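You operate a simulated robot arm through the tools that you are given. There is no shell and no other tool.

You run a simulated robot arm. Do the job below in one go: nothing can be reset, and whatever is moved stays where it is left.

## Task
Pour old oil from the red-rim jug into the drum up to FULL.
Fine: jug back on the board, funnel lid shut. Set down upright: red-rim jug.

Only the result counts: the job must be done as asked and must still hold three seconds after the hand-in. Knocking over, shifting, dropping, spilling or breaking anything else fails it. Lids that push on must go on centred and level and be pressed home; caps that screw on are set level and turned clockwise until they are tight.

## Robot
A 7-joint arm with a fingered hand, fixed in place. Base frame: the origin is at the foot of the arm, x ahead of it, y to its left, z up. Units: mm, degrees, N and s.
With the tool pointing down near the work surface it reaches from about 300 to 700 mm from the base axis. Its first joint turns from -166.0 to 166.0 degrees. Payload 4 kg.
The tool frame sits at the grasp point between the pads (the TCP): z along the fingers, y along the line on which they close. The tips reach 26 mm beyond it. Largest opening 148 mm; the body of the gripper starts 73 mm behind the TCP. The gripper is a hand of 3 fingers: y runs from the thumb to the fingers, the wrist lies at [0, 0, -239] in the tool frame.
Orientation is told as [roll, pitch, yaw] about the base's x, y, z axes, in that order, counted from this pose: with the fingers straight down and closing along the base's y, the tool's x points along the base's -x, its y along +y and its z along -z.

## Interface
- The arm moves only by the tool play_rows. Its argument "motion" is one flat list of numbers, 6 for each row, row after row: the shift along the base's x, y, z in mm, then the turn, a rotation vector about the base's x, y, z in degrees. In form: [x, y, z, rx, ry, rz, x, y, z, rx, ry, rz, ...]. A call has 1 to 20 rows; each row is the pose to reach, as a shift and turn from the pose commanded when the call began. Each row takes 0.2 s and may step no farther than 50 mm and 8.6 degrees from the row before; otherwise, the whole call is refused. A pose out of reach is approached as far as the arm can. The call stops where the force on the tool passes 90 N (or 10 N more than at its start, if that is more) or the arm is blocked; 0.2 s more then pass. In this call time passes only in rows, and 0.2 s behind the last. The reply holds the time, the measured pose of the TCP, the force on the tool along the base axes, the opening and the grip force, in the units named above and with some noise, with the torque about the TCP (base axes, N m) and any sound that the robot's microphone picked up, and new pictures: "show" is both (left out), scene, wrist or none.
- Cameras (640 x 400 px; columns grow to the right, rows downward): "scene" is fixed at [399.7, 500.5, 1619.1]; the picture's right is [-0.97, -0.24, 0.00], its down [-0.19, 0.74, -0.64] and it looks along [0.16, -0.62, -0.77] (base axes); focal length 334 px, centre (320, 200). "wrist" rides on the gripper at [68, -39, -90] in the tool frame; the picture's right is [0.50, 0.87, 0.00], its down [-0.66, 0.38, -0.65] and it looks along [-0.57, 0.33, 0.76] (tool axes); focal length 222 px, centre (320, 200). There is no depth. A picture from a camera that has moved, and an enlarged one, comes with that camera's place and axes in the base frame and with its lens.
- slide_trunk(by): slides the trunk up (or, below 0, down) by that many mm; the arm rides with it, the base frame stays. It gives what a move gives, with no picture.
- set_fingers(finger1, finger2, thumb_bend): sets how far each is bent, from 0 (flat) to 1 (curled in); at 0.3 the hand is open as for a grip, at 0.7 the pads meet at the TCP. One left out holds its place. A second passes; each finger stops where it meets its share of the squeeze, and holds until it gets a number again. It is the only way to open and close the hand. It gives what a move gives, with no picture; readings hold the bend of each and the force on the fingers (four entries, about 0 where the hand has none), thumb and palm.
- close_up(camera, box): a new picture of the part [left, top, right, bottom] of that camera's present view, enlarged. It takes no simulated time.
- hand_in(): hands the job in; it is judged then, once.

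Places have to be worked out from the pictures, the camera data and where the tool is seen. Open the gripper and draw the arm clear of the work before you hand the job in, unless the task says otherwise.

The tools are called after "Emit:" by a JSON object that holds its "name" and its "arguments". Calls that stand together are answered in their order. play_rows: Moves the arm, as the interface text tells. Its arguments: {"type":"object","properties":{"motion":{"type":"array","items":{"type":"number"}},"show":{"type":"string","enum":["both","scene","wrist","none"]}},"required":["motion"]} The other tools are called the same way: slide_trunk (by) slides the trunk up or down; set_fingers (finger1, finger2, thumb_bend) moves the fingers one by one; close_up (camera, box) takes an enlarged picture of a part of a camera's view; hand_in () hands the job in.

At the start:

```text
t: 0.0
position: [447.7, -6.6, 1152.5]
orientation: [-0.1, 0.0, 0.1]
wrist_force: [1.0, 0.3, -0.1]
torque: [0.02, -0.02, -0.02]
width: 147.9
grasp_force: 0.2
shape: jaw
bend: [0.3, 0.3, 0.3]
finger forces: [0.0, 0.0, 0.0, 0.0, 0.0, 0.0]
trunk travel left (down, up): [-525.0, 65.0]
```

scene: 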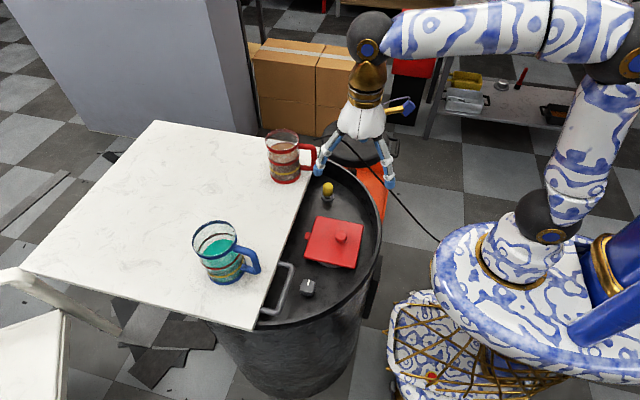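
wrist: 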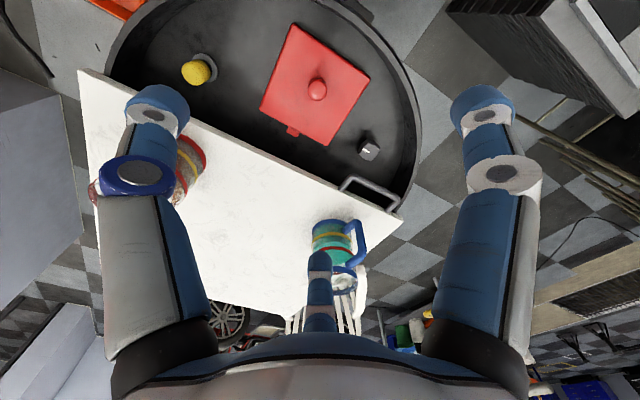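

I'll start by looking closely at the drum, the lid, the jugs and the gauge in the scene view, without moving anything.

Emit:
{"name": "close_up", "arguments": {"camera": "scene", "box": [240, 110, 400, 210]}}

Emit:
{"name": "close_up", "arguments": {"camera": "scene", "box": [240, 200, 400, 300]}}

Emit:
{"name": "close_up", "arguments": {"camera": "scene", "box": [170, 200, 330, 300]}}

Emit:
{"name": "close_up", "arguments": {"camera": "wrist", "box": [160, 0, 420, 200]}}

```text
4.00 times, centred on (320, 160) of scene
camera zoom: at [399.7, 500.5, 1619.1], right [-0.97, -0.24, 0.0], down [-0.19, 0.74, -0.64], along [0.16, -0.62, -0.77], focal length 1337 px, centre (320, 360)
```

zoom: 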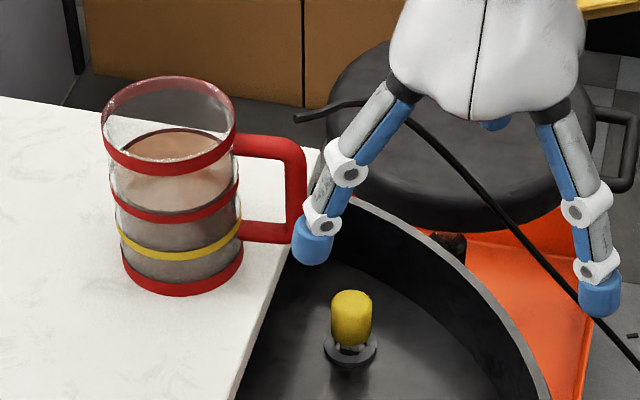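

```text
4.00 times, centred on (320, 250) of scene
camera zoom: at [399.7, 500.5, 1619.1], right [-0.97, -0.24, 0.0], down [-0.19, 0.74, -0.64], along [0.16, -0.62, -0.77], focal length 1337 px, centre (320, 0)
```

zoom: 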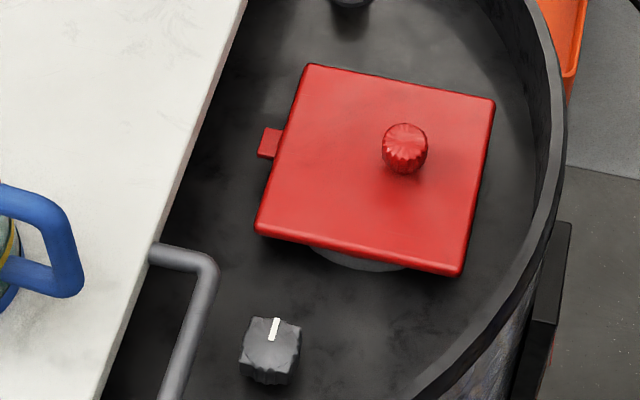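

```text
4.00 times, centred on (250, 250) of scene
camera zoom: at [399.7, 500.5, 1619.1], right [-0.97, -0.24, 0.0], down [-0.19, 0.74, -0.64], along [0.16, -0.62, -0.77], focal length 1337 px, centre (600, 0)
```

zoom: 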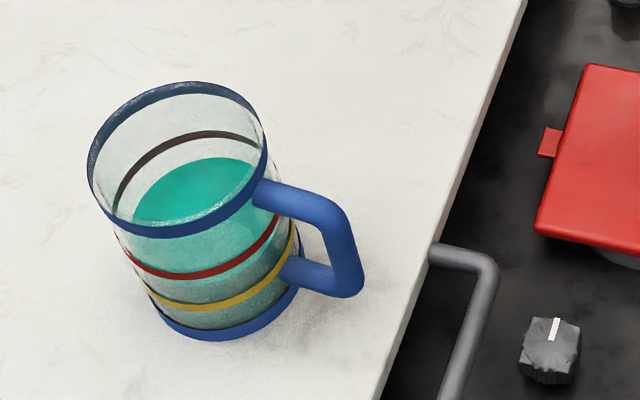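

```text
2.00 times, centred on (290, 100) of wrist
camera zoom: at [380.3, -44.5, 1242.4], right [-0.5, 0.87, 0.0], down [0.66, 0.38, 0.65], along [0.57, 0.33, -0.76], focal length 444 px, centre (380, 400)
```

zoom: 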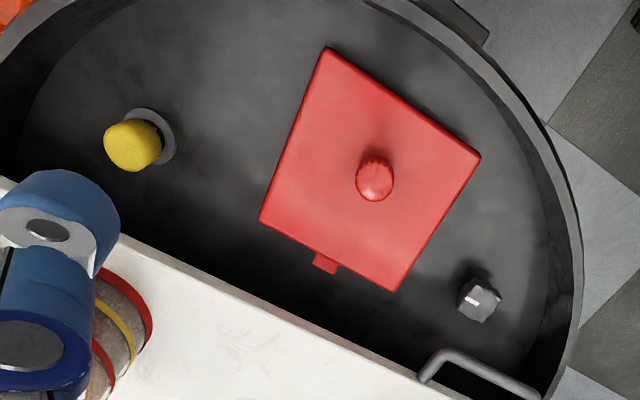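

The board top works out at about z=893, with the red-rim jug near (671,-144) and the lid knob near (469,2,856). There is also a dark box on the drum's robot-facing side that could be a level gauge. I'll pull the hand back so the wrist camera can see that side.

Emit:
{"name": "play_rows", "arguments": {"motion": [-40, 0, -20, 0, 0, 0, -80, 0, -40, 0, 0, 0, -120, 0, -60, 0, 0, 0, -140, 0, -80, 0, 0, 0], "show": "both"}}

```text
t: 1.0
position: [307.2, -6.3, 1071.2]
orientation: [0.0, 0.0, 0.1]
wrist_force: [-0.9, -0.6, 0.2]
torque: [0.01, -0.05, -0.01]
width: 147.7
grasp_force: 0.0
shape: jaw
bend: [0.3, 0.3, 0.3]
finger forces: [0.1, 0.0, 0.0, 0.0, 0.1, 0.1]
trunk travel left (down, up): [-525.0, 65.0]
camera wrist: at [239.5, -44.7, 1162.1], right [-0.5, 0.87, 0.0], down [0.66, 0.38, 0.65], along [0.57, 0.33, -0.76], focal length 222 px, centre (320, 200)
```

scene: 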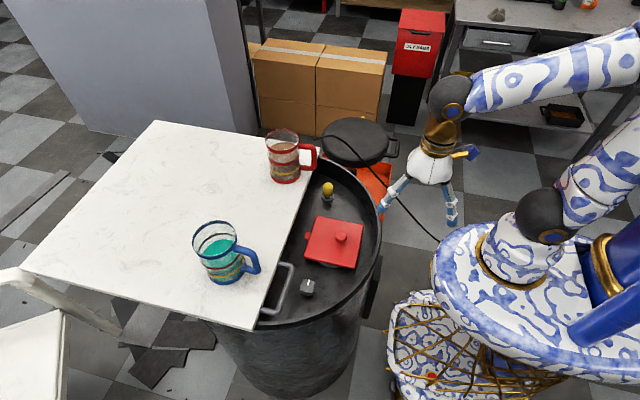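
wrist: 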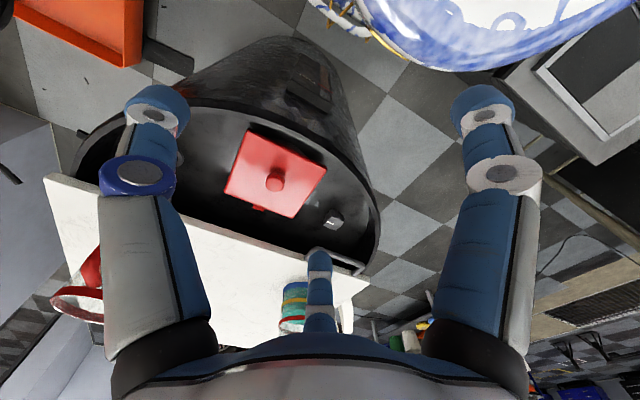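

Emit:
{"name": "close_up", "arguments": {"camera": "wrist", "box": [250, 40, 370, 115]}}

Emit:
{"name": "close_up", "arguments": {"camera": "wrist", "box": [200, 110, 380, 222]}}

Emit:
{"name": "close_up", "arguments": {"camera": "scene", "box": [250, 120, 410, 220]}}

```text
5.33 times, centred on (310, 78) of wrist
camera zoom: at [239.5, -44.7, 1162.1], right [-0.5, 0.87, 0.0], down [0.66, 0.38, 0.65], along [0.57, 0.33, -0.76], focal length 1185 px, centre (373, 853)
```

zoom: 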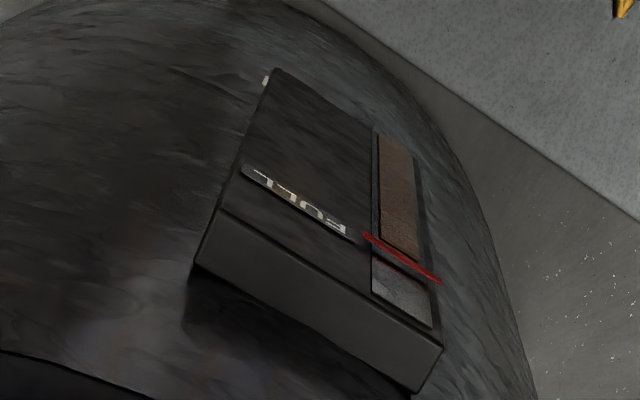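

```text
3.56 times, centred on (290, 166) of wrist
camera zoom: at [239.5, -44.7, 1162.1], right [-0.5, 0.87, 0.0], down [0.66, 0.38, 0.65], along [0.57, 0.33, -0.76], focal length 790 px, centre (427, 321)
```

zoom: 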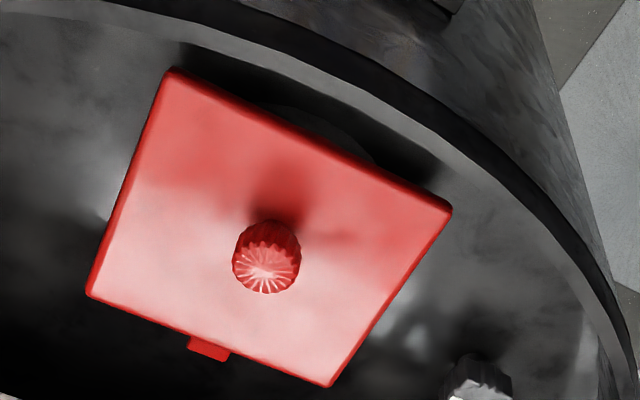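

```text
4.00 times, centred on (330, 170) of scene
camera zoom: at [399.7, 500.5, 1619.1], right [-0.97, -0.24, 0.0], down [-0.19, 0.74, -0.64], along [0.16, -0.62, -0.77], focal length 1337 px, centre (280, 320)
```

zoom: 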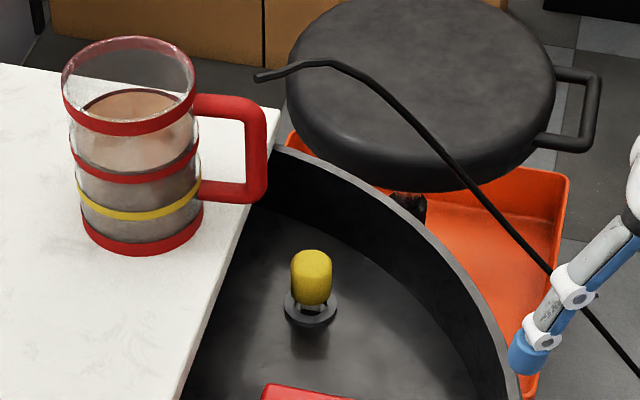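

The gauge plate is on the drum's robot-facing side, with a red FULL line and a brown level strip. I'll enlarge the strip further to read its present level.

Emit:
{"name": "close_up", "arguments": {"camera": "wrist", "box": [305, 60, 345, 105]}}

Emit:
{"name": "close_up", "arguments": {"camera": "wrist", "box": [20, 170, 120, 340]}}

```text
8.89 times, centred on (325, 82) of wrist
camera zoom: at [239.5, -44.7, 1162.1], right [-0.5, 0.87, 0.0], down [0.66, 0.38, 0.65], along [0.57, 0.33, -0.76], focal length 1974 px, centre (276, 1244)
```

zoom: 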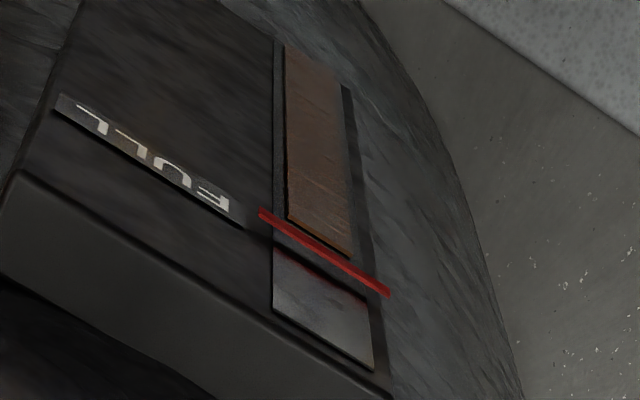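

```text
2.35 times, centred on (70, 255) of wrist
camera zoom: at [239.5, -44.7, 1162.1], right [-0.5, 0.87, 0.0], down [0.66, 0.38, 0.65], along [0.57, 0.33, -0.76], focal length 523 px, centre (908, 71)
```

zoom: 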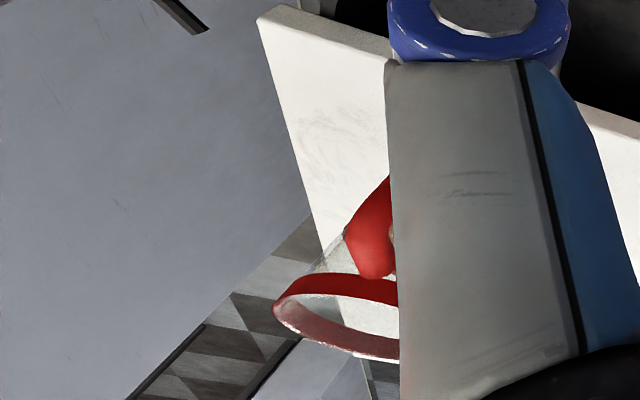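

The brown level sits a little below the red FULL line, but the view is steep. I'll move the hand to the -y side and lower it for a flatter look at the gauge.

Emit:
{"name": "play_rows", "arguments": {"motion": [-10, -38, -18, 0, 0, 0, -20, -77, -36, 0, 0, 0, -30, -116, -54, 0, 0, 0, -38, -154, -72, 0, 0, 0, -38, -154, -120, 0, 0, 0, -38, -154, -168, 0, 0, 0, -38, -154, -216, 0, 0, 0], "show": "both"}}

```text
t: 2.6
position: [270.0, -161.2, 854.9]
orientation: [0.0, 0.0, 0.1]
wrist_force: [-0.1, 0.7, -0.8]
torque: [0.01, 0.0, -0.01]
width: 147.6
grasp_force: 0.1
shape: jaw
bend: [0.3, 0.3, 0.3]
finger forces: [0.0, 0.1, 0.0, 0.1, 0.0, 0.0]
trunk travel left (down, up): [-525.0, 65.0]
camera wrist: at [201.9, -200.1, 945.2], right [-0.5, 0.87, 0.0], down [0.66, 0.38, 0.65], along [0.57, 0.33, -0.76], focal length 222 px, centre (320, 200)
```

scene: 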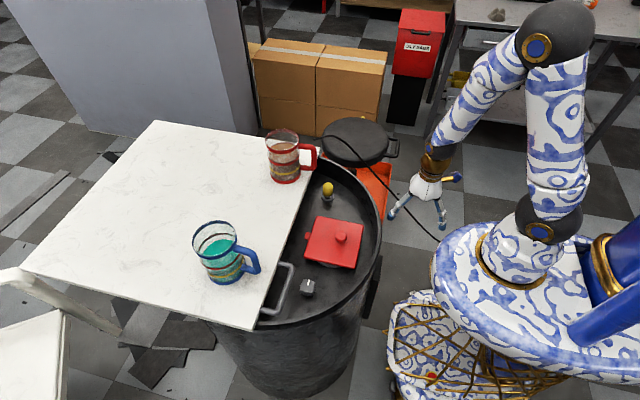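
wrist: 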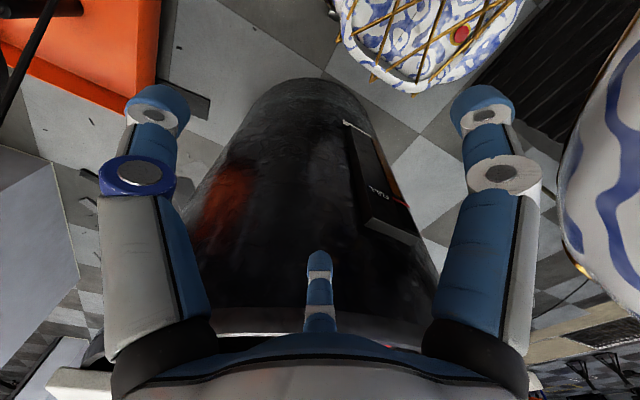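

From this side the plate is nearly edge-on, so it faces more toward +y. I'll move the hand across to +y at the same height and look again.

Emit:
{"name": "play_rows", "arguments": {"motion": [0, 48, 0, 0, 0, 0, 0, 96, 0, 0, 0, 0, 0, 144, 0, 0, 0, 0, 0, 192, 0, 0, 0, 0, 0, 240, 0, 0, 0, 0], "show": "wrist"}}

```text
t: 3.8
position: [300.1, 97.3, 855.9]
orientation: [0.0, 0.0, 0.0]
wrist_force: [-0.2, 0.3, 0.3]
torque: [-0.03, -0.02, -0.02]
width: 147.9
grasp_force: 0.0
shape: jaw
bend: [0.3, 0.3, 0.3]
finger forces: [0.1, 0.0, 0.0, 0.0, 0.0, 0.0]
out of reach, approached as far as the arm can: row 1, 2, 3, 4, 5
trunk travel left (down, up): [-525.0, 65.0]
camera wrist: at [233.1, 58.4, 945.2], right [-0.5, 0.87, 0.0], down [0.66, 0.38, 0.65], along [0.57, 0.33, -0.76], focal length 222 px, centre (320, 200)
```

wrist: 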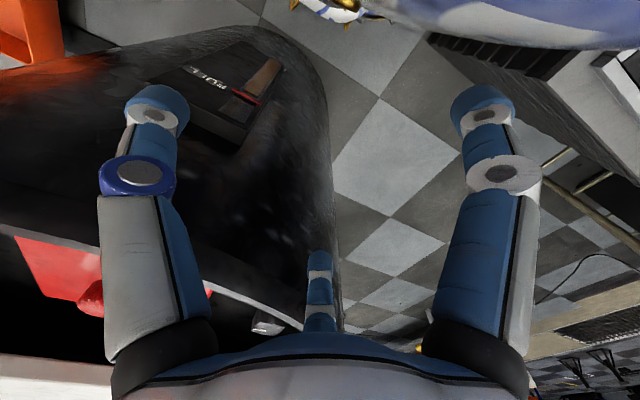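

The gauge is now in clear view, so I'll enlarge it.

Emit:
{"name": "close_up", "arguments": {"camera": "wrist", "box": [185, 35, 295, 150]}}

Emit:
{"name": "close_up", "arguments": {"camera": "wrist", "box": [225, 50, 290, 110]}}

```text
3.48 times, centred on (240, 92) of wrist
camera zoom: at [233.1, 58.4, 945.2], right [-0.5, 0.87, 0.0], down [0.66, 0.38, 0.65], along [0.57, 0.33, -0.76], focal length 773 px, centre (598, 574)
```

zoom: 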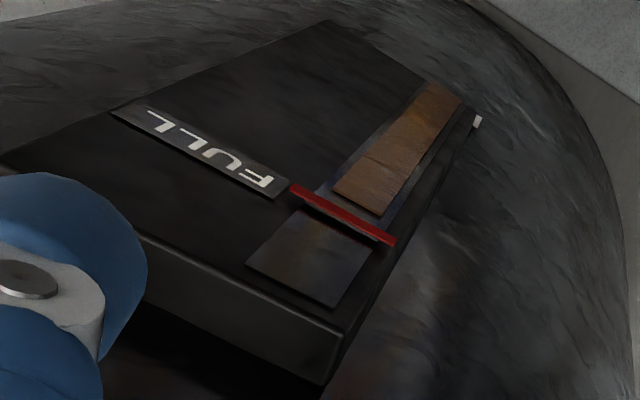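

```text
6.67 times, centred on (258, 80) of wrist
camera zoom: at [233.1, 58.4, 945.2], right [-0.5, 0.87, 0.0], down [0.66, 0.38, 0.65], along [0.57, 0.33, -0.76], focal length 1481 px, centre (737, 1000)
```

zoom: 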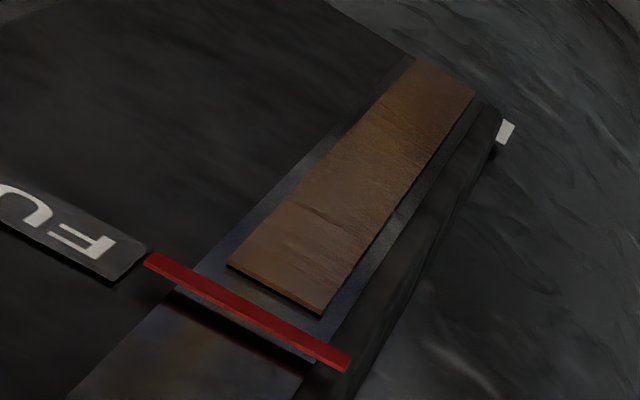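

The bar tops out near z≈663 and the red FULL line is at about z≈679, so roughly 16 mm of gauge is missing. Next I'll raise the hand and go over for a close look at how the lid is built.

Emit:
{"name": "play_rows", "arguments": {"motion": [0, 0, 48, 0, 0, 0, 0, 0, 96, 0, 0, 0, 10, -20, 140, 0, 0, 0, 40, -55, 150, 0, 0, 0, 70, -90, 150, 0, 0, 0, 100, -125, 150, 0, 0, 0, 130, -140, 140, 0, 0, 0], "show": "both"}}

```text
t: 5.4
position: [431.4, -47.9, 997.6]
orientation: [0.0, -0.1, 0.0]
wrist_force: [-0.9, -0.4, -0.5]
torque: [-0.02, 0.03, -0.01]
width: 147.7
grasp_force: 0.2
shape: jaw
bend: [0.3, 0.3, 0.3]
finger forces: [0.1, 0.0, 0.0, 0.1, 0.0, 0.0]
trunk travel left (down, up): [-525.0, 65.0]
camera wrist: at [363.6, -86.7, 1087.4], right [-0.5, 0.87, 0.0], down [0.66, 0.38, 0.65], along [0.57, 0.33, -0.76], focal length 222 px, centre (320, 200)
```

scene: 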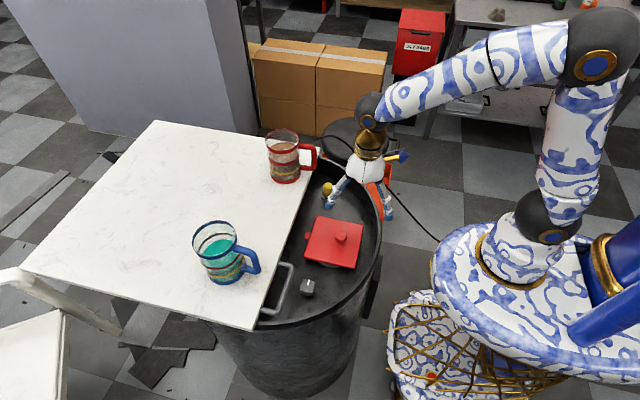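
wrist: 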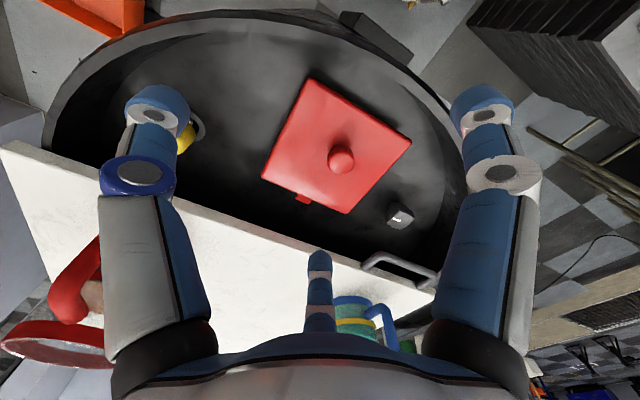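

Emit:
{"name": "close_up", "arguments": {"camera": "wrist", "box": [245, 65, 425, 235]}}

Emit:
{"name": "close_up", "arguments": {"camera": "wrist", "box": [0, 180, 110, 370]}}

Emit:
{"name": "close_up", "arguments": {"camera": "scene", "box": [295, 205, 375, 285]}}

```text
2.35 times, centred on (335, 150) of wrist
camera zoom: at [363.6, -86.7, 1087.4], right [-0.5, 0.87, 0.0], down [0.66, 0.38, 0.65], along [0.57, 0.33, -0.76], focal length 523 px, centre (285, 318)
```

zoom: 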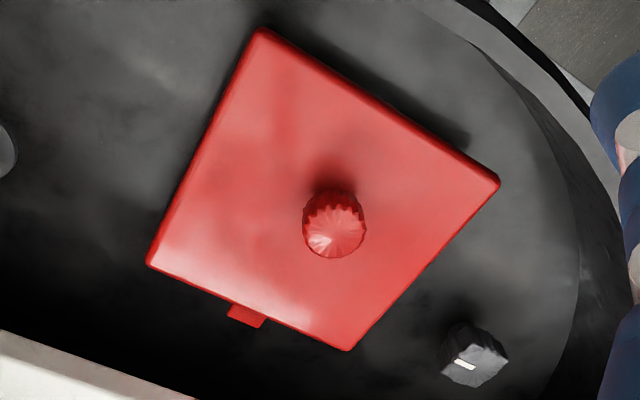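

```text
2.11 times, centred on (55, 275) of wrist
camera zoom: at [363.6, -86.7, 1087.4], right [-0.5, 0.87, 0.0], down [0.66, 0.38, 0.65], along [0.57, 0.33, -0.76], focal length 468 px, centre (878, 42)
```

zoom: 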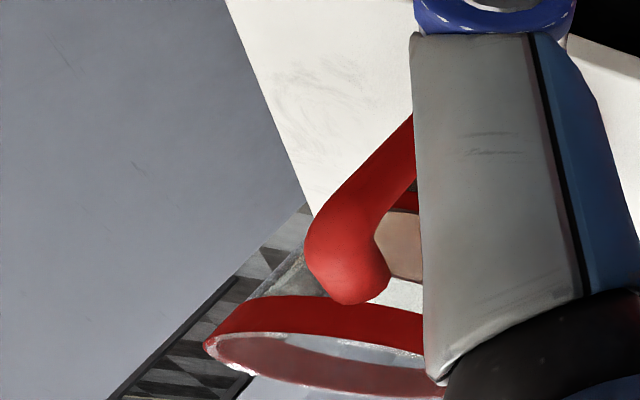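

```text
5.00 times, centred on (335, 245) of scene
camera zoom: at [399.7, 500.5, 1619.1], right [-0.97, -0.24, 0.0], down [-0.19, 0.74, -0.64], along [0.16, -0.62, -0.77], focal length 1671 px, centre (245, -25)
```

zoom: 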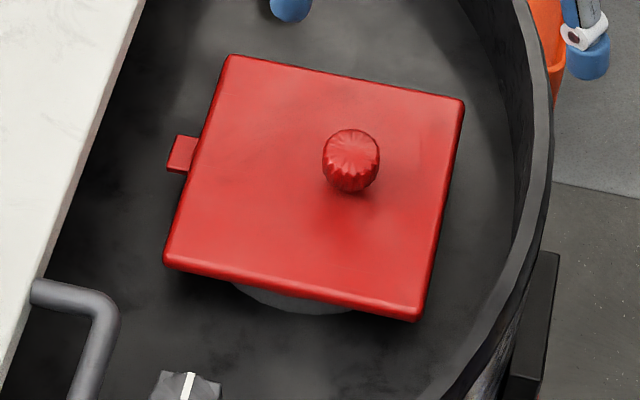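

The lid is about 136 mm square, centred near (486,6). Its fluted knob, about 30 mm across, is near (469,3,861), and there is a hinge-like tab at mid +x edge. I'll part-close the fingers so they fit inside the drum rim and move over the knob.

Emit:
{"name": "set_fingers", "arguments": {"finger1": 0.5, "finger2": 0.5, "thumb_bend": 0.5}}

Emit:
{"name": "play_rows", "arguments": {"motion": [20, 25, -20, 0, 0, 0, 38, 51, -50, 0, 0, 0, 38, 51, -75, 0, 0, 0], "show": "both"}}

```text
t: 6.4
position: [432.4, -48.5, 996.9]
orientation: [-0.1, 0.0, 0.0]
wrist_force: [-0.3, -0.1, 0.7]
torque: [-0.04, 0.01, 0.02]
width: 62.5
grasp_force: 0.1
shape: fingers
bend: [0.5, 0.5, 0.5]
finger forces: [0.0, 0.0, 0.0, 0.0, 0.0, 0.0]
trunk travel left (down, up): [-525.0, 65.0]
```

```text
t: 7.2
position: [472.1, 3.7, 922.3]
orientation: [-0.1, 0.0, 0.0]
wrist_force: [-0.2, 0.8, 0.6]
torque: [0.01, -0.02, 0.01]
width: 62.7
grasp_force: 0.0
shape: fingers
bend: [0.5, 0.5, 0.5]
finger forces: [0.1, 0.0, 0.0, 0.1, 0.1, 0.1]
trunk travel left (down, up): [-525.0, 65.0]
camera wrist: at [403.0, -35.1, 1012.6], right [-0.5, 0.87, 0.0], down [0.65, 0.38, 0.65], along [0.57, 0.33, -0.76], focal length 222 px, centre (320, 200)
```

scene: 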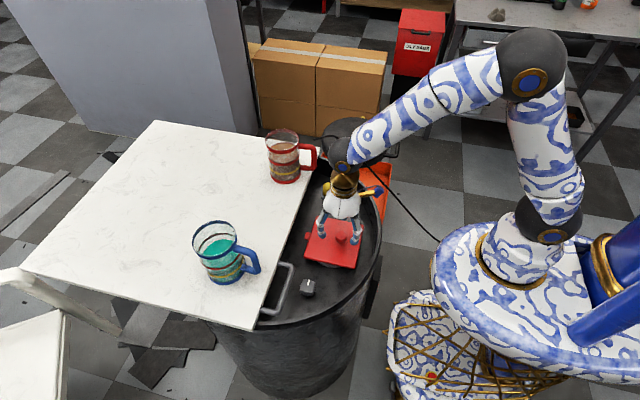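
wrist: 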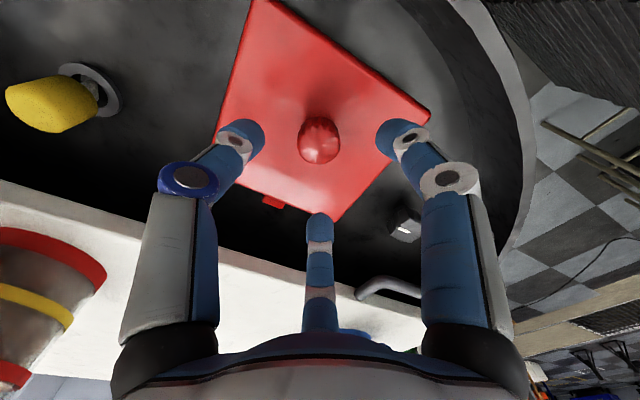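

Emit:
{"name": "close_up", "arguments": {"camera": "wrist", "box": [200, 60, 440, 240]}}

Emit:
{"name": "close_up", "arguments": {"camera": "scene", "box": [295, 180, 385, 280]}}

```text
2.22 times, centred on (320, 150) of wrist
camera zoom: at [403.0, -35.1, 1012.6], right [-0.5, 0.87, 0.0], down [0.65, 0.38, 0.65], along [0.57, 0.33, -0.76], focal length 494 px, centre (320, 311)
```

zoom: 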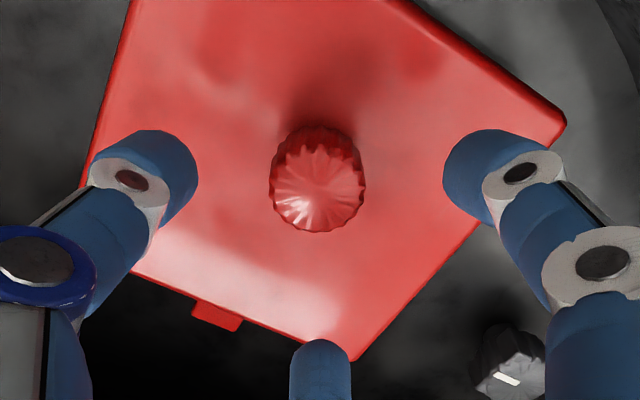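

```text
4.00 times, centred on (340, 230) of scene
camera zoom: at [399.7, 500.5, 1619.1], right [-0.97, -0.24, 0.0], down [-0.19, 0.74, -0.64], along [0.16, -0.62, -0.77], focal length 1337 px, centre (240, 80)
```

zoom: 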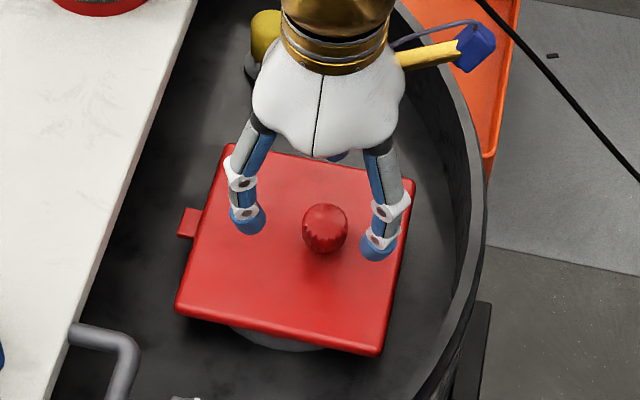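

Both views agree on the knob centre at about (468.5,2,861), and the hand is nearly above it. I'll correct by a few mm and lower in small steps.

Emit:
{"name": "play_rows", "arguments": {"motion": [-3, -1.5, -15, 0, 0, 0, -3, -1.5, -37, 0, 0, 0], "show": "both"}}

Emit:
{"name": "close_up", "arguments": {"camera": "wrist", "box": [200, 60, 440, 240]}}

Emit:
{"name": "close_up", "arguments": {"camera": "scene", "box": [300, 200, 380, 260]}}

```text
t: 7.8
position: [468.5, 2.5, 885.5]
orientation: [-0.1, 0.0, -0.1]
wrist_force: [0.2, -1.1, -1.0]
torque: [0.03, 0.04, 0.03]
width: 62.6
grasp_force: 0.0
shape: fingers
bend: [0.5, 0.5, 0.5]
finger forces: [0.0, 0.0, 0.0, 0.0, 0.0, 0.0]
trunk travel left (down, up): [-525.0, 65.0]
camera wrist: at [399.6, -36.1, 975.6], right [-0.5, 0.87, 0.0], down [0.66, 0.38, 0.65], along [0.57, 0.33, -0.76], focal length 222 px, centre (320, 200)
```

scene: 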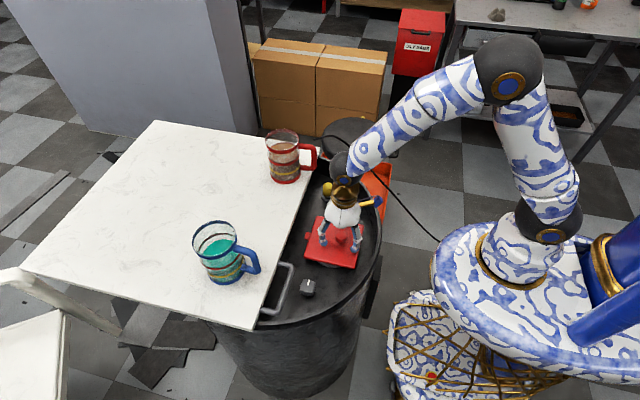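
wrist: 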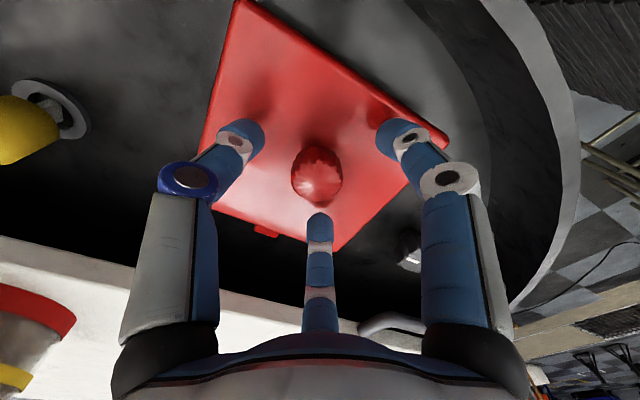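

```text
2.22 times, centred on (320, 150) of wrist
camera zoom: at [399.6, -36.1, 975.6], right [-0.5, 0.87, 0.0], down [0.66, 0.38, 0.65], along [0.57, 0.33, -0.76], focal length 494 px, centre (320, 311)
```

zoom: 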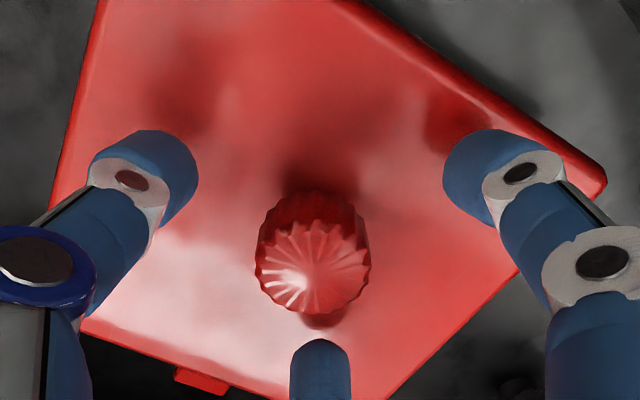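

```text
6.67 times, centred on (340, 230) of scene
camera zoom: at [399.7, 500.5, 1619.1], right [-0.97, -0.24, 0.0], down [-0.19, 0.74, -0.64], along [0.16, -0.62, -0.77], focal length 2228 px, centre (187, 0)
```

zoom: 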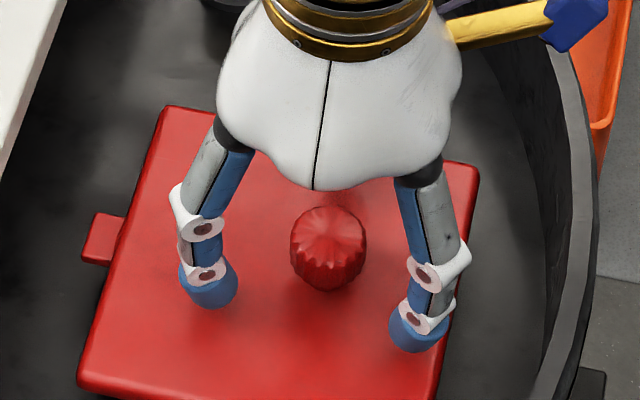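

No contact yet, with the fingertips about 10–15 mm above the lid and the knob centred between them. I'll lower 9 mm and close the fingers on the knob.

Emit:
{"name": "play_rows", "arguments": {"motion": [0, -0.5, -9, 0, 0, 0], "show": "none"}}

Emit:
{"name": "set_fingers", "arguments": {"finger1": 0.7, "finger2": 0.7, "thumb_bend": 0.7}}

Emit:
{"name": "close_up", "arguments": {"camera": "scene", "box": [300, 200, 380, 260]}}

Emit:
{"name": "close_up", "arguments": {"camera": "wrist", "box": [200, 60, 440, 240]}}

```text
t: 8.2
position: [467.7, 0.9, 877.1]
orientation: [0.0, -0.3, 0.0]
wrist_force: [-0.2, 0.2, 7.9]
torque: [0.17, -0.09, -0.01]
width: 62.3
grasp_force: 4.4
shape: fingers
bend: [0.5, 0.5, 0.5]
finger forces: [3.7, 4.2, 0.1, 0.0, 0.6, 0.0]
trunk travel left (down, up): [-525.0, 65.0]
```

```text
t: 9.2
position: [467.4, 1.0, 875.9]
orientation: [-0.1, 0.0, 0.0]
wrist_force: [-0.6, -5.1, -0.3]
torque: [-0.09, 0.01, -0.03]
width: 20.0
grasp_force: 10.8
shape: fingers
bend: [0.63, 0.63, 0.64]
finger forces: [5.2, 5.3, 0.1, 0.1, 10.1, 0.0]
trunk travel left (down, up): [-525.0, 65.0]
```

```text
6.67 times, centred on (340, 230) of scene
camera zoom: at [399.7, 500.5, 1619.1], right [-0.97, -0.24, 0.0], down [-0.19, 0.74, -0.64], along [0.16, -0.62, -0.77], focal length 2228 px, centre (187, 0)
```

zoom: 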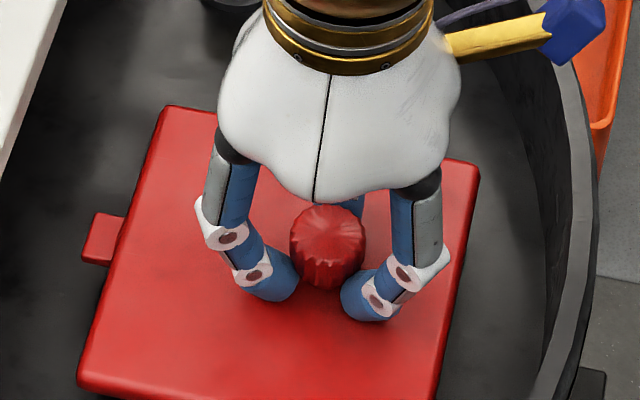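

```text
2.22 times, centred on (320, 150) of wrist
camera zoom: at [399.4, -37.6, 966.2], right [-0.5, 0.87, 0.0], down [0.66, 0.38, 0.65], along [0.57, 0.33, -0.76], focal length 494 px, centre (320, 311)
```

zoom: 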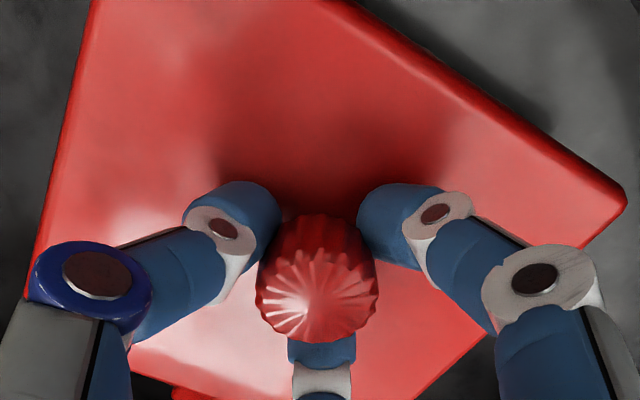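

The fingers have the knob with about 10 N. I'll ask for more bend to firm up the grip before lifting.

Emit:
{"name": "set_fingers", "arguments": {"finger1": 0.85, "finger2": 0.85, "thumb_bend": 0.85}}

```text
t: 10.2
position: [466.2, 0.6, 876.8]
orientation: [0.0, 0.0, -0.1]
wrist_force: [-0.3, -15.6, -1.9]
torque: [-0.35, 0.14, -0.01]
width: 17.9
grasp_force: 37.5
shape: fingers
bend: [0.62, 0.63, 0.63]
finger forces: [21.0, 13.9, 0.1, 0.0, 40.3, 0.1]
trunk travel left (down, up): [-525.0, 65.0]
```

Grip on the knob is now about 37 N. I'll test with a small 6 mm lift to learn whether the lid is hinged or loose.

Emit:
{"name": "play_rows", "arguments": {"motion": [0, 0, 3, 0, 0, 0, 0, 0, 6, 0, 0, 0], "show": "none"}}

Emit:
{"name": "close_up", "arguments": {"camera": "scene", "box": [295, 200, 385, 275]}}

Emit:
{"name": "close_up", "arguments": {"camera": "wrist", "box": [180, 40, 460, 250]}}

```text
t: 10.8
position: [469.9, -0.3, 882.0]
orientation: [0.1, 0.0, 0.0]
wrist_force: [8.0, -16.2, -4.9]
torque: [-0.36, 0.05, 0.12]
width: 17.7
grasp_force: 40.9
shape: fingers
bend: [0.62, 0.63, 0.63]
finger forces: [22.1, 14.1, 0.0, 0.0, 45.7, 0.0]
trunk travel left (down, up): [-525.0, 65.0]
```

```text
5.33 times, centred on (340, 238) of scene
camera zoom: at [399.7, 500.5, 1619.1], right [-0.97, -0.24, 0.0], down [-0.19, 0.74, -0.64], along [0.16, -0.62, -0.77], focal length 1782 px, centre (213, 0)
```

zoom: 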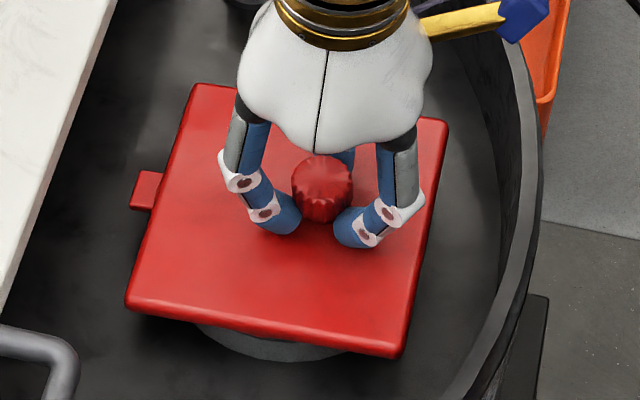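

```text
1.90 times, centred on (320, 145) of wrist
camera zoom: at [400.0, -38.2, 971.5], right [-0.5, 0.87, 0.0], down [0.66, 0.38, 0.65], along [0.57, 0.33, -0.76], focal length 423 px, centre (320, 305)
```

zoom: 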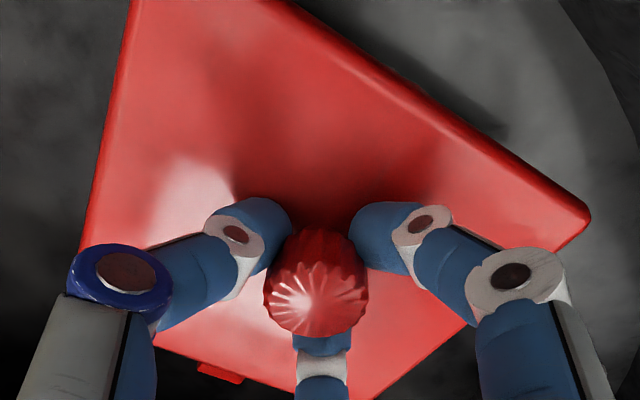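

The -x edge rose about 6 mm while the +x edge stayed put, so the lid hinges at the tab on the +x side. I'll swing the knob along an arc about (555, 845), turning the tool with it.

Emit:
{"name": "play_rows", "arguments": {"motion": [2.5, 0, 1.5, 0, 4, 0, 5.3, 0, 6.2, 0, 8, 0, 8.6, 0, 11.8, 0, 12, 0, 12.2, 0, 17.1, 0, 16, 0, 16.2, 0, 22.1, 0, 20, 0, 20.5, 0, 26.9, 0, 24, 0], "show": "both"}}

```text
t: 12.2
position: [489.1, 0.5, 908.9]
orientation: [0.1, 24.1, 0.1]
wrist_force: [10.4, -15.4, -3.2]
torque: [-0.21, -0.65, 0.14]
width: 18.0
grasp_force: 44.3
shape: fingers
bend: [0.63, 0.62, 0.63]
finger forces: [11.9, 34.3, 0.0, 0.0, 43.3, 0.1]
trunk travel left (down, up): [-525.0, 65.0]
camera wrist: at [463.5, -38.4, 1017.4], right [-0.46, 0.87, 0.2], down [0.86, 0.38, 0.33], along [0.21, 0.33, -0.92], focal length 222 px, centre (320, 200)
```

scene: 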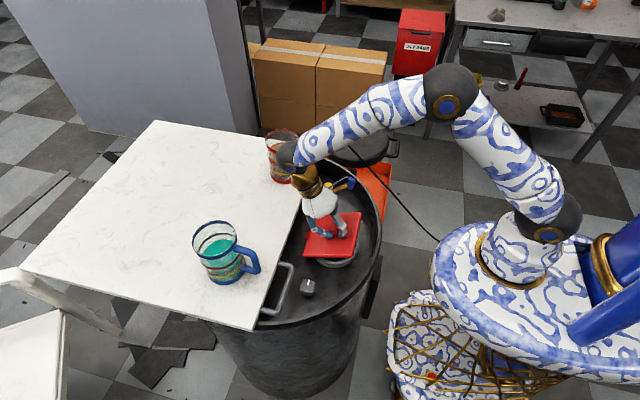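
wrist: 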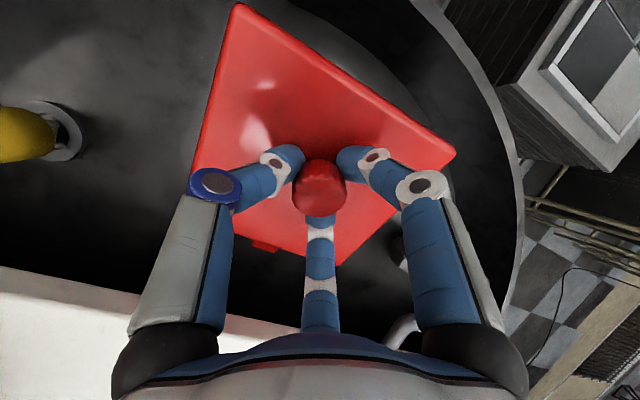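

The lid is following and is now at about 24°, with modest forces that suggest the hinge is slightly farther out. I'll continue the arc with that correction.

Emit:
{"name": "play_rows", "arguments": {"motion": [10.1, 0, 4.6, 0, 6, 0, 17.8, 0, 10.3, 0, 12, 0, 26.1, 0, 15.3, 0, 18, 0, 34.9, 0, 19.3, 0, 24, 0, 44.1, 0, 22.4, 0, 30, 0], "show": "both"}}

```text
t: 13.4
position: [521.8, 0.1, 928.3]
orientation: [0.1, 47.8, 0.0]
wrist_force: [-0.1, -14.1, 5.6]
torque: [-0.35, -0.3, 0.25]
width: 19.1
grasp_force: 48.6
shape: fingers
bend: [0.62, 0.62, 0.62]
finger forces: [12.7, 33.1, 0.0, 0.1, 51.0, 0.0]
out of reach, approached as far as the arm can: row 5
trunk travel left (down, up): [-525.0, 65.0]
camera wrist: at [543.0, -38.3, 1038.3], right [-0.34, 0.87, 0.37], down [0.92, 0.38, -0.05], along [-0.18, 0.33, -0.93], focal length 222 px, centre (320, 200)
```

scene: 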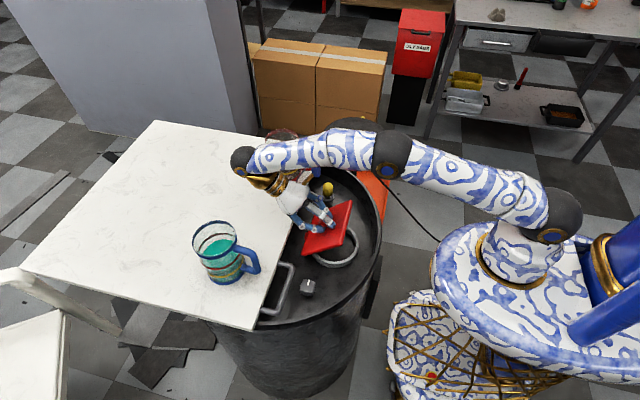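
wrist: 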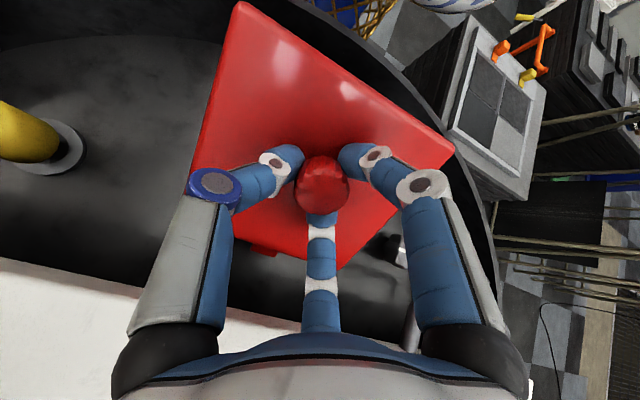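

The lid is about 48° open but the arm is at full stretch, so I can't swing the knob past vertical this way. I'll look closely at the lid, funnel mouth and hinge before choosing the next step.

Emit:
{"name": "close_up", "arguments": {"camera": "scene", "box": [280, 180, 390, 280]}}

Emit:
{"name": "close_up", "arguments": {"camera": "wrist", "box": [180, 140, 500, 340]}}

```text
4.00 times, centred on (335, 230) of scene
camera zoom: at [399.7, 500.5, 1619.1], right [-0.97, -0.24, 0.0], down [-0.19, 0.74, -0.64], along [0.16, -0.62, -0.77], focal length 1337 px, centre (260, 80)
```

zoom: 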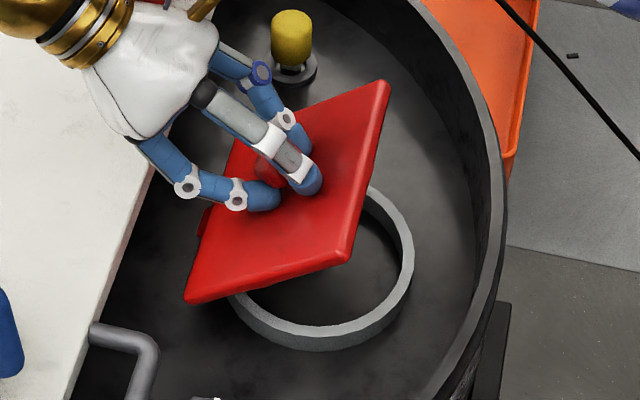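

```text
2.00 times, centred on (340, 240) of wrist
camera zoom: at [543.0, -38.3, 1038.3], right [-0.34, 0.87, 0.37], down [0.92, 0.38, -0.05], along [-0.18, 0.33, -0.93], focal length 444 px, centre (280, 120)
```

zoom: 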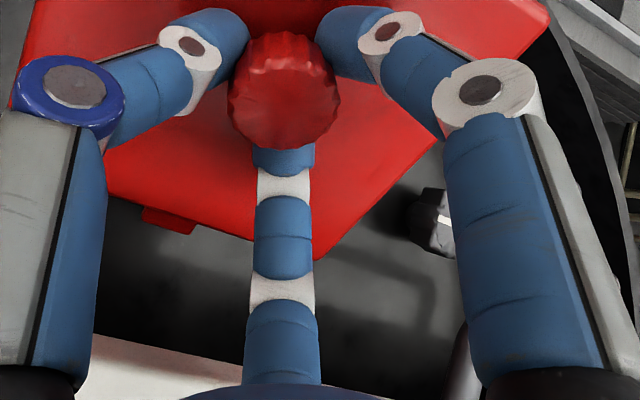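

The funnel ring is about 120 mm wide, centred near (483,8), and the lid corners overhang it. I'll lower the lid to about 8° and release it there, to learn safely whether the hinge holds by friction.

Emit:
{"name": "play_rows", "arguments": {"motion": [-7.4, 0, -3.8, 0, -6, 0, -15.7, 0, -8.8, 0, -12, 0, -23.4, 0, -14.5, 0, -18, 0, -31.5, 0, -20.6, 0, -24, 0, -38, 0, -27.5, 0, -30, 0, -43.8, 0, -35, 0, -36, 0, -48, 0, -40, 0, -40, 0], "show": "scene"}}

Emit:
{"name": "set_fingers", "arguments": {"finger1": 0.5, "finger2": 0.5, "thumb_bend": 0.5}}

Emit:
{"name": "close_up", "arguments": {"camera": "scene", "box": [280, 190, 390, 280]}}

```text
t: 15.0
position: [475.6, 1.0, 889.1]
orientation: [0.1, 7.8, 0.0]
wrist_force: [1.9, -17.9, -3.2]
torque: [-0.31, 0.2, 0.09]
width: 17.7
grasp_force: 43.4
shape: fingers
bend: [0.62, 0.63, 0.62]
finger forces: [22.7, 15.0, 0.0, 0.0, 49.1, 0.1]
trunk travel left (down, up): [-525.0, 65.0]
```

scene: 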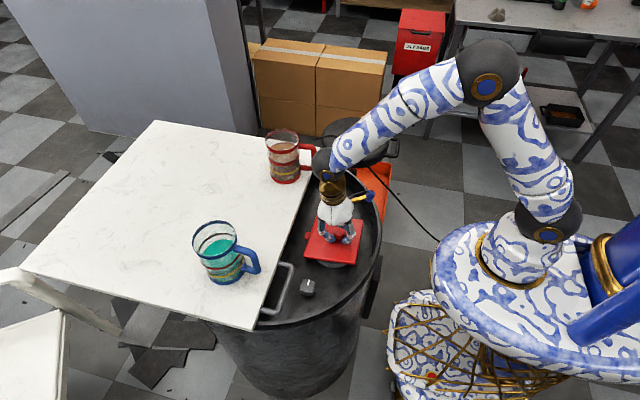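

```text
t: 16.0
position: [474.3, 1.5, 889.1]
orientation: [0.0, 7.9, 0.0]
wrist_force: [0.6, 0.3, -0.3]
torque: [-0.01, 0.01, -0.01]
width: 61.7
grasp_force: 0.0
shape: fingers
bend: [0.5, 0.5, 0.5]
finger forces: [0.1, 0.0, 0.0, 0.1, 0.0, 0.0]
trunk travel left (down, up): [-525.0, 65.0]
```

```text
4.44 times, centred on (335, 235) of scene
camera zoom: at [399.7, 500.5, 1619.1], right [-0.97, -0.24, 0.0], down [-0.19, 0.74, -0.64], along [0.16, -0.62, -0.77], focal length 1485 px, centre (253, 44)
```

zoom: 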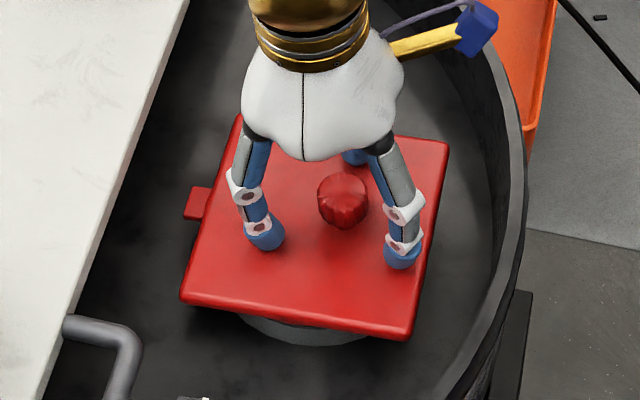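

After release the lid still appears to sit 4–6° open. I'll wait a moment without moving, then look again to see whether it is staying or sinking.

Emit:
{"name": "play_rows", "arguments": {"motion": [0, 0, 3, 0, 0, 0, 0, 0, 6, 0, 0, 0, 0, 0, 10, 0, 0, 0, 0, 0, 10, 0, 0, 0, 0, 0, 10, 0, 0, 0], "show": "none"}}

Emit:
{"name": "close_up", "arguments": {"camera": "scene", "box": [280, 190, 390, 280]}}

```text
t: 17.2
position: [474.2, 1.3, 898.9]
orientation: [0.0, 7.9, 0.1]
wrist_force: [-0.8, 0.3, -0.4]
torque: [0.02, -0.04, 0.0]
width: 61.5
grasp_force: 0.1
shape: fingers
bend: [0.5, 0.5, 0.5]
finger forces: [0.0, 0.0, 0.0, 0.0, 0.0, 0.1]
trunk travel left (down, up): [-525.0, 65.0]
```

```text
4.44 times, centred on (335, 235) of scene
camera zoom: at [399.7, 500.5, 1619.1], right [-0.97, -0.24, 0.0], down [-0.19, 0.74, -0.64], along [0.16, -0.62, -0.77], focal length 1485 px, centre (253, 44)
```

zoom: 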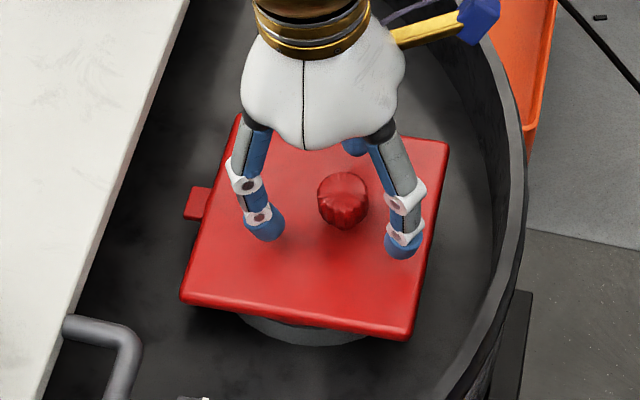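

The lid stays where it is left, so the hinge holds by friction. I'll re-grip the knob, raise the lid to about 46°, and release it there so I can push it over from underneath.

Emit:
{"name": "play_rows", "arguments": {"motion": [0, 0, -6, 0, 0, 0, 0, 0, -11, 0, 0, 0], "show": "none"}}

Emit:
{"name": "set_fingers", "arguments": {"finger1": 0.85, "finger2": 0.85, "thumb_bend": 0.85}}

```text
t: 17.8
position: [472.6, 2.2, 887.3]
orientation: [0.0, 7.9, 0.0]
wrist_force: [-0.5, -0.7, 0.8]
torque: [0.01, -0.03, 0.03]
width: 61.8
grasp_force: 0.5
shape: fingers
bend: [0.5, 0.5, 0.5]
finger forces: [0.1, 0.2, 0.0, 0.0, 0.0, 0.1]
trunk travel left (down, up): [-525.0, 65.0]
```

```text
t: 18.8
position: [474.5, 0.2, 887.6]
orientation: [0.0, 7.9, -0.1]
wrist_force: [2.4, -14.0, -1.2]
torque: [-0.26, 0.0, 0.12]
width: 20.6
grasp_force: 28.7
shape: fingers
bend: [0.62, 0.63, 0.64]
finger forces: [13.7, 13.0, 0.1, 0.0, 30.4, 0.0]
trunk travel left (down, up): [-525.0, 65.0]
```

Re-gripped on the knob at about 29 N. Now I'll lift along the same arc to about 47°.

Emit:
{"name": "play_rows", "arguments": {"motion": [6, 0, 8.4, 0, 6, 0, 11.8, 0, 16.2, 0, 12, 0, 18.5, 0, 23.2, 0, 18, 0, 26.8, 0, 28.9, 0, 24, 0, 35, 0, 34.2, 0, 30, 0, 43.7, 0, 38.6, 0, 36, 0, 48.1, 0, 40.6, 0, 39, 0], "show": "none"}}

Emit:
{"name": "close_up", "arguments": {"camera": "scene", "box": [280, 180, 390, 280]}}

```text
t: 20.4
position: [522.6, 0.9, 929.6]
orientation: [0.1, 46.9, 0.0]
wrist_force: [1.4, -17.7, -0.1]
torque: [-0.29, -0.06, 0.28]
width: 20.6
grasp_force: 28.7
shape: fingers
bend: [0.62, 0.63, 0.63]
finger forces: [12.7, 14.3, 0.0, 0.0, 31.3, 0.0]
trunk travel left (down, up): [-525.0, 65.0]
```

```text
4.00 times, centred on (335, 230) of scene
camera zoom: at [399.7, 500.5, 1619.1], right [-0.97, -0.24, 0.0], down [-0.19, 0.74, -0.64], along [0.16, -0.62, -0.77], focal length 1337 px, centre (260, 80)
```

zoom: 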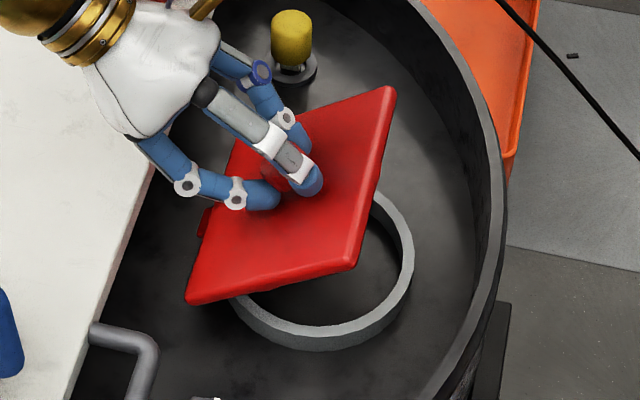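

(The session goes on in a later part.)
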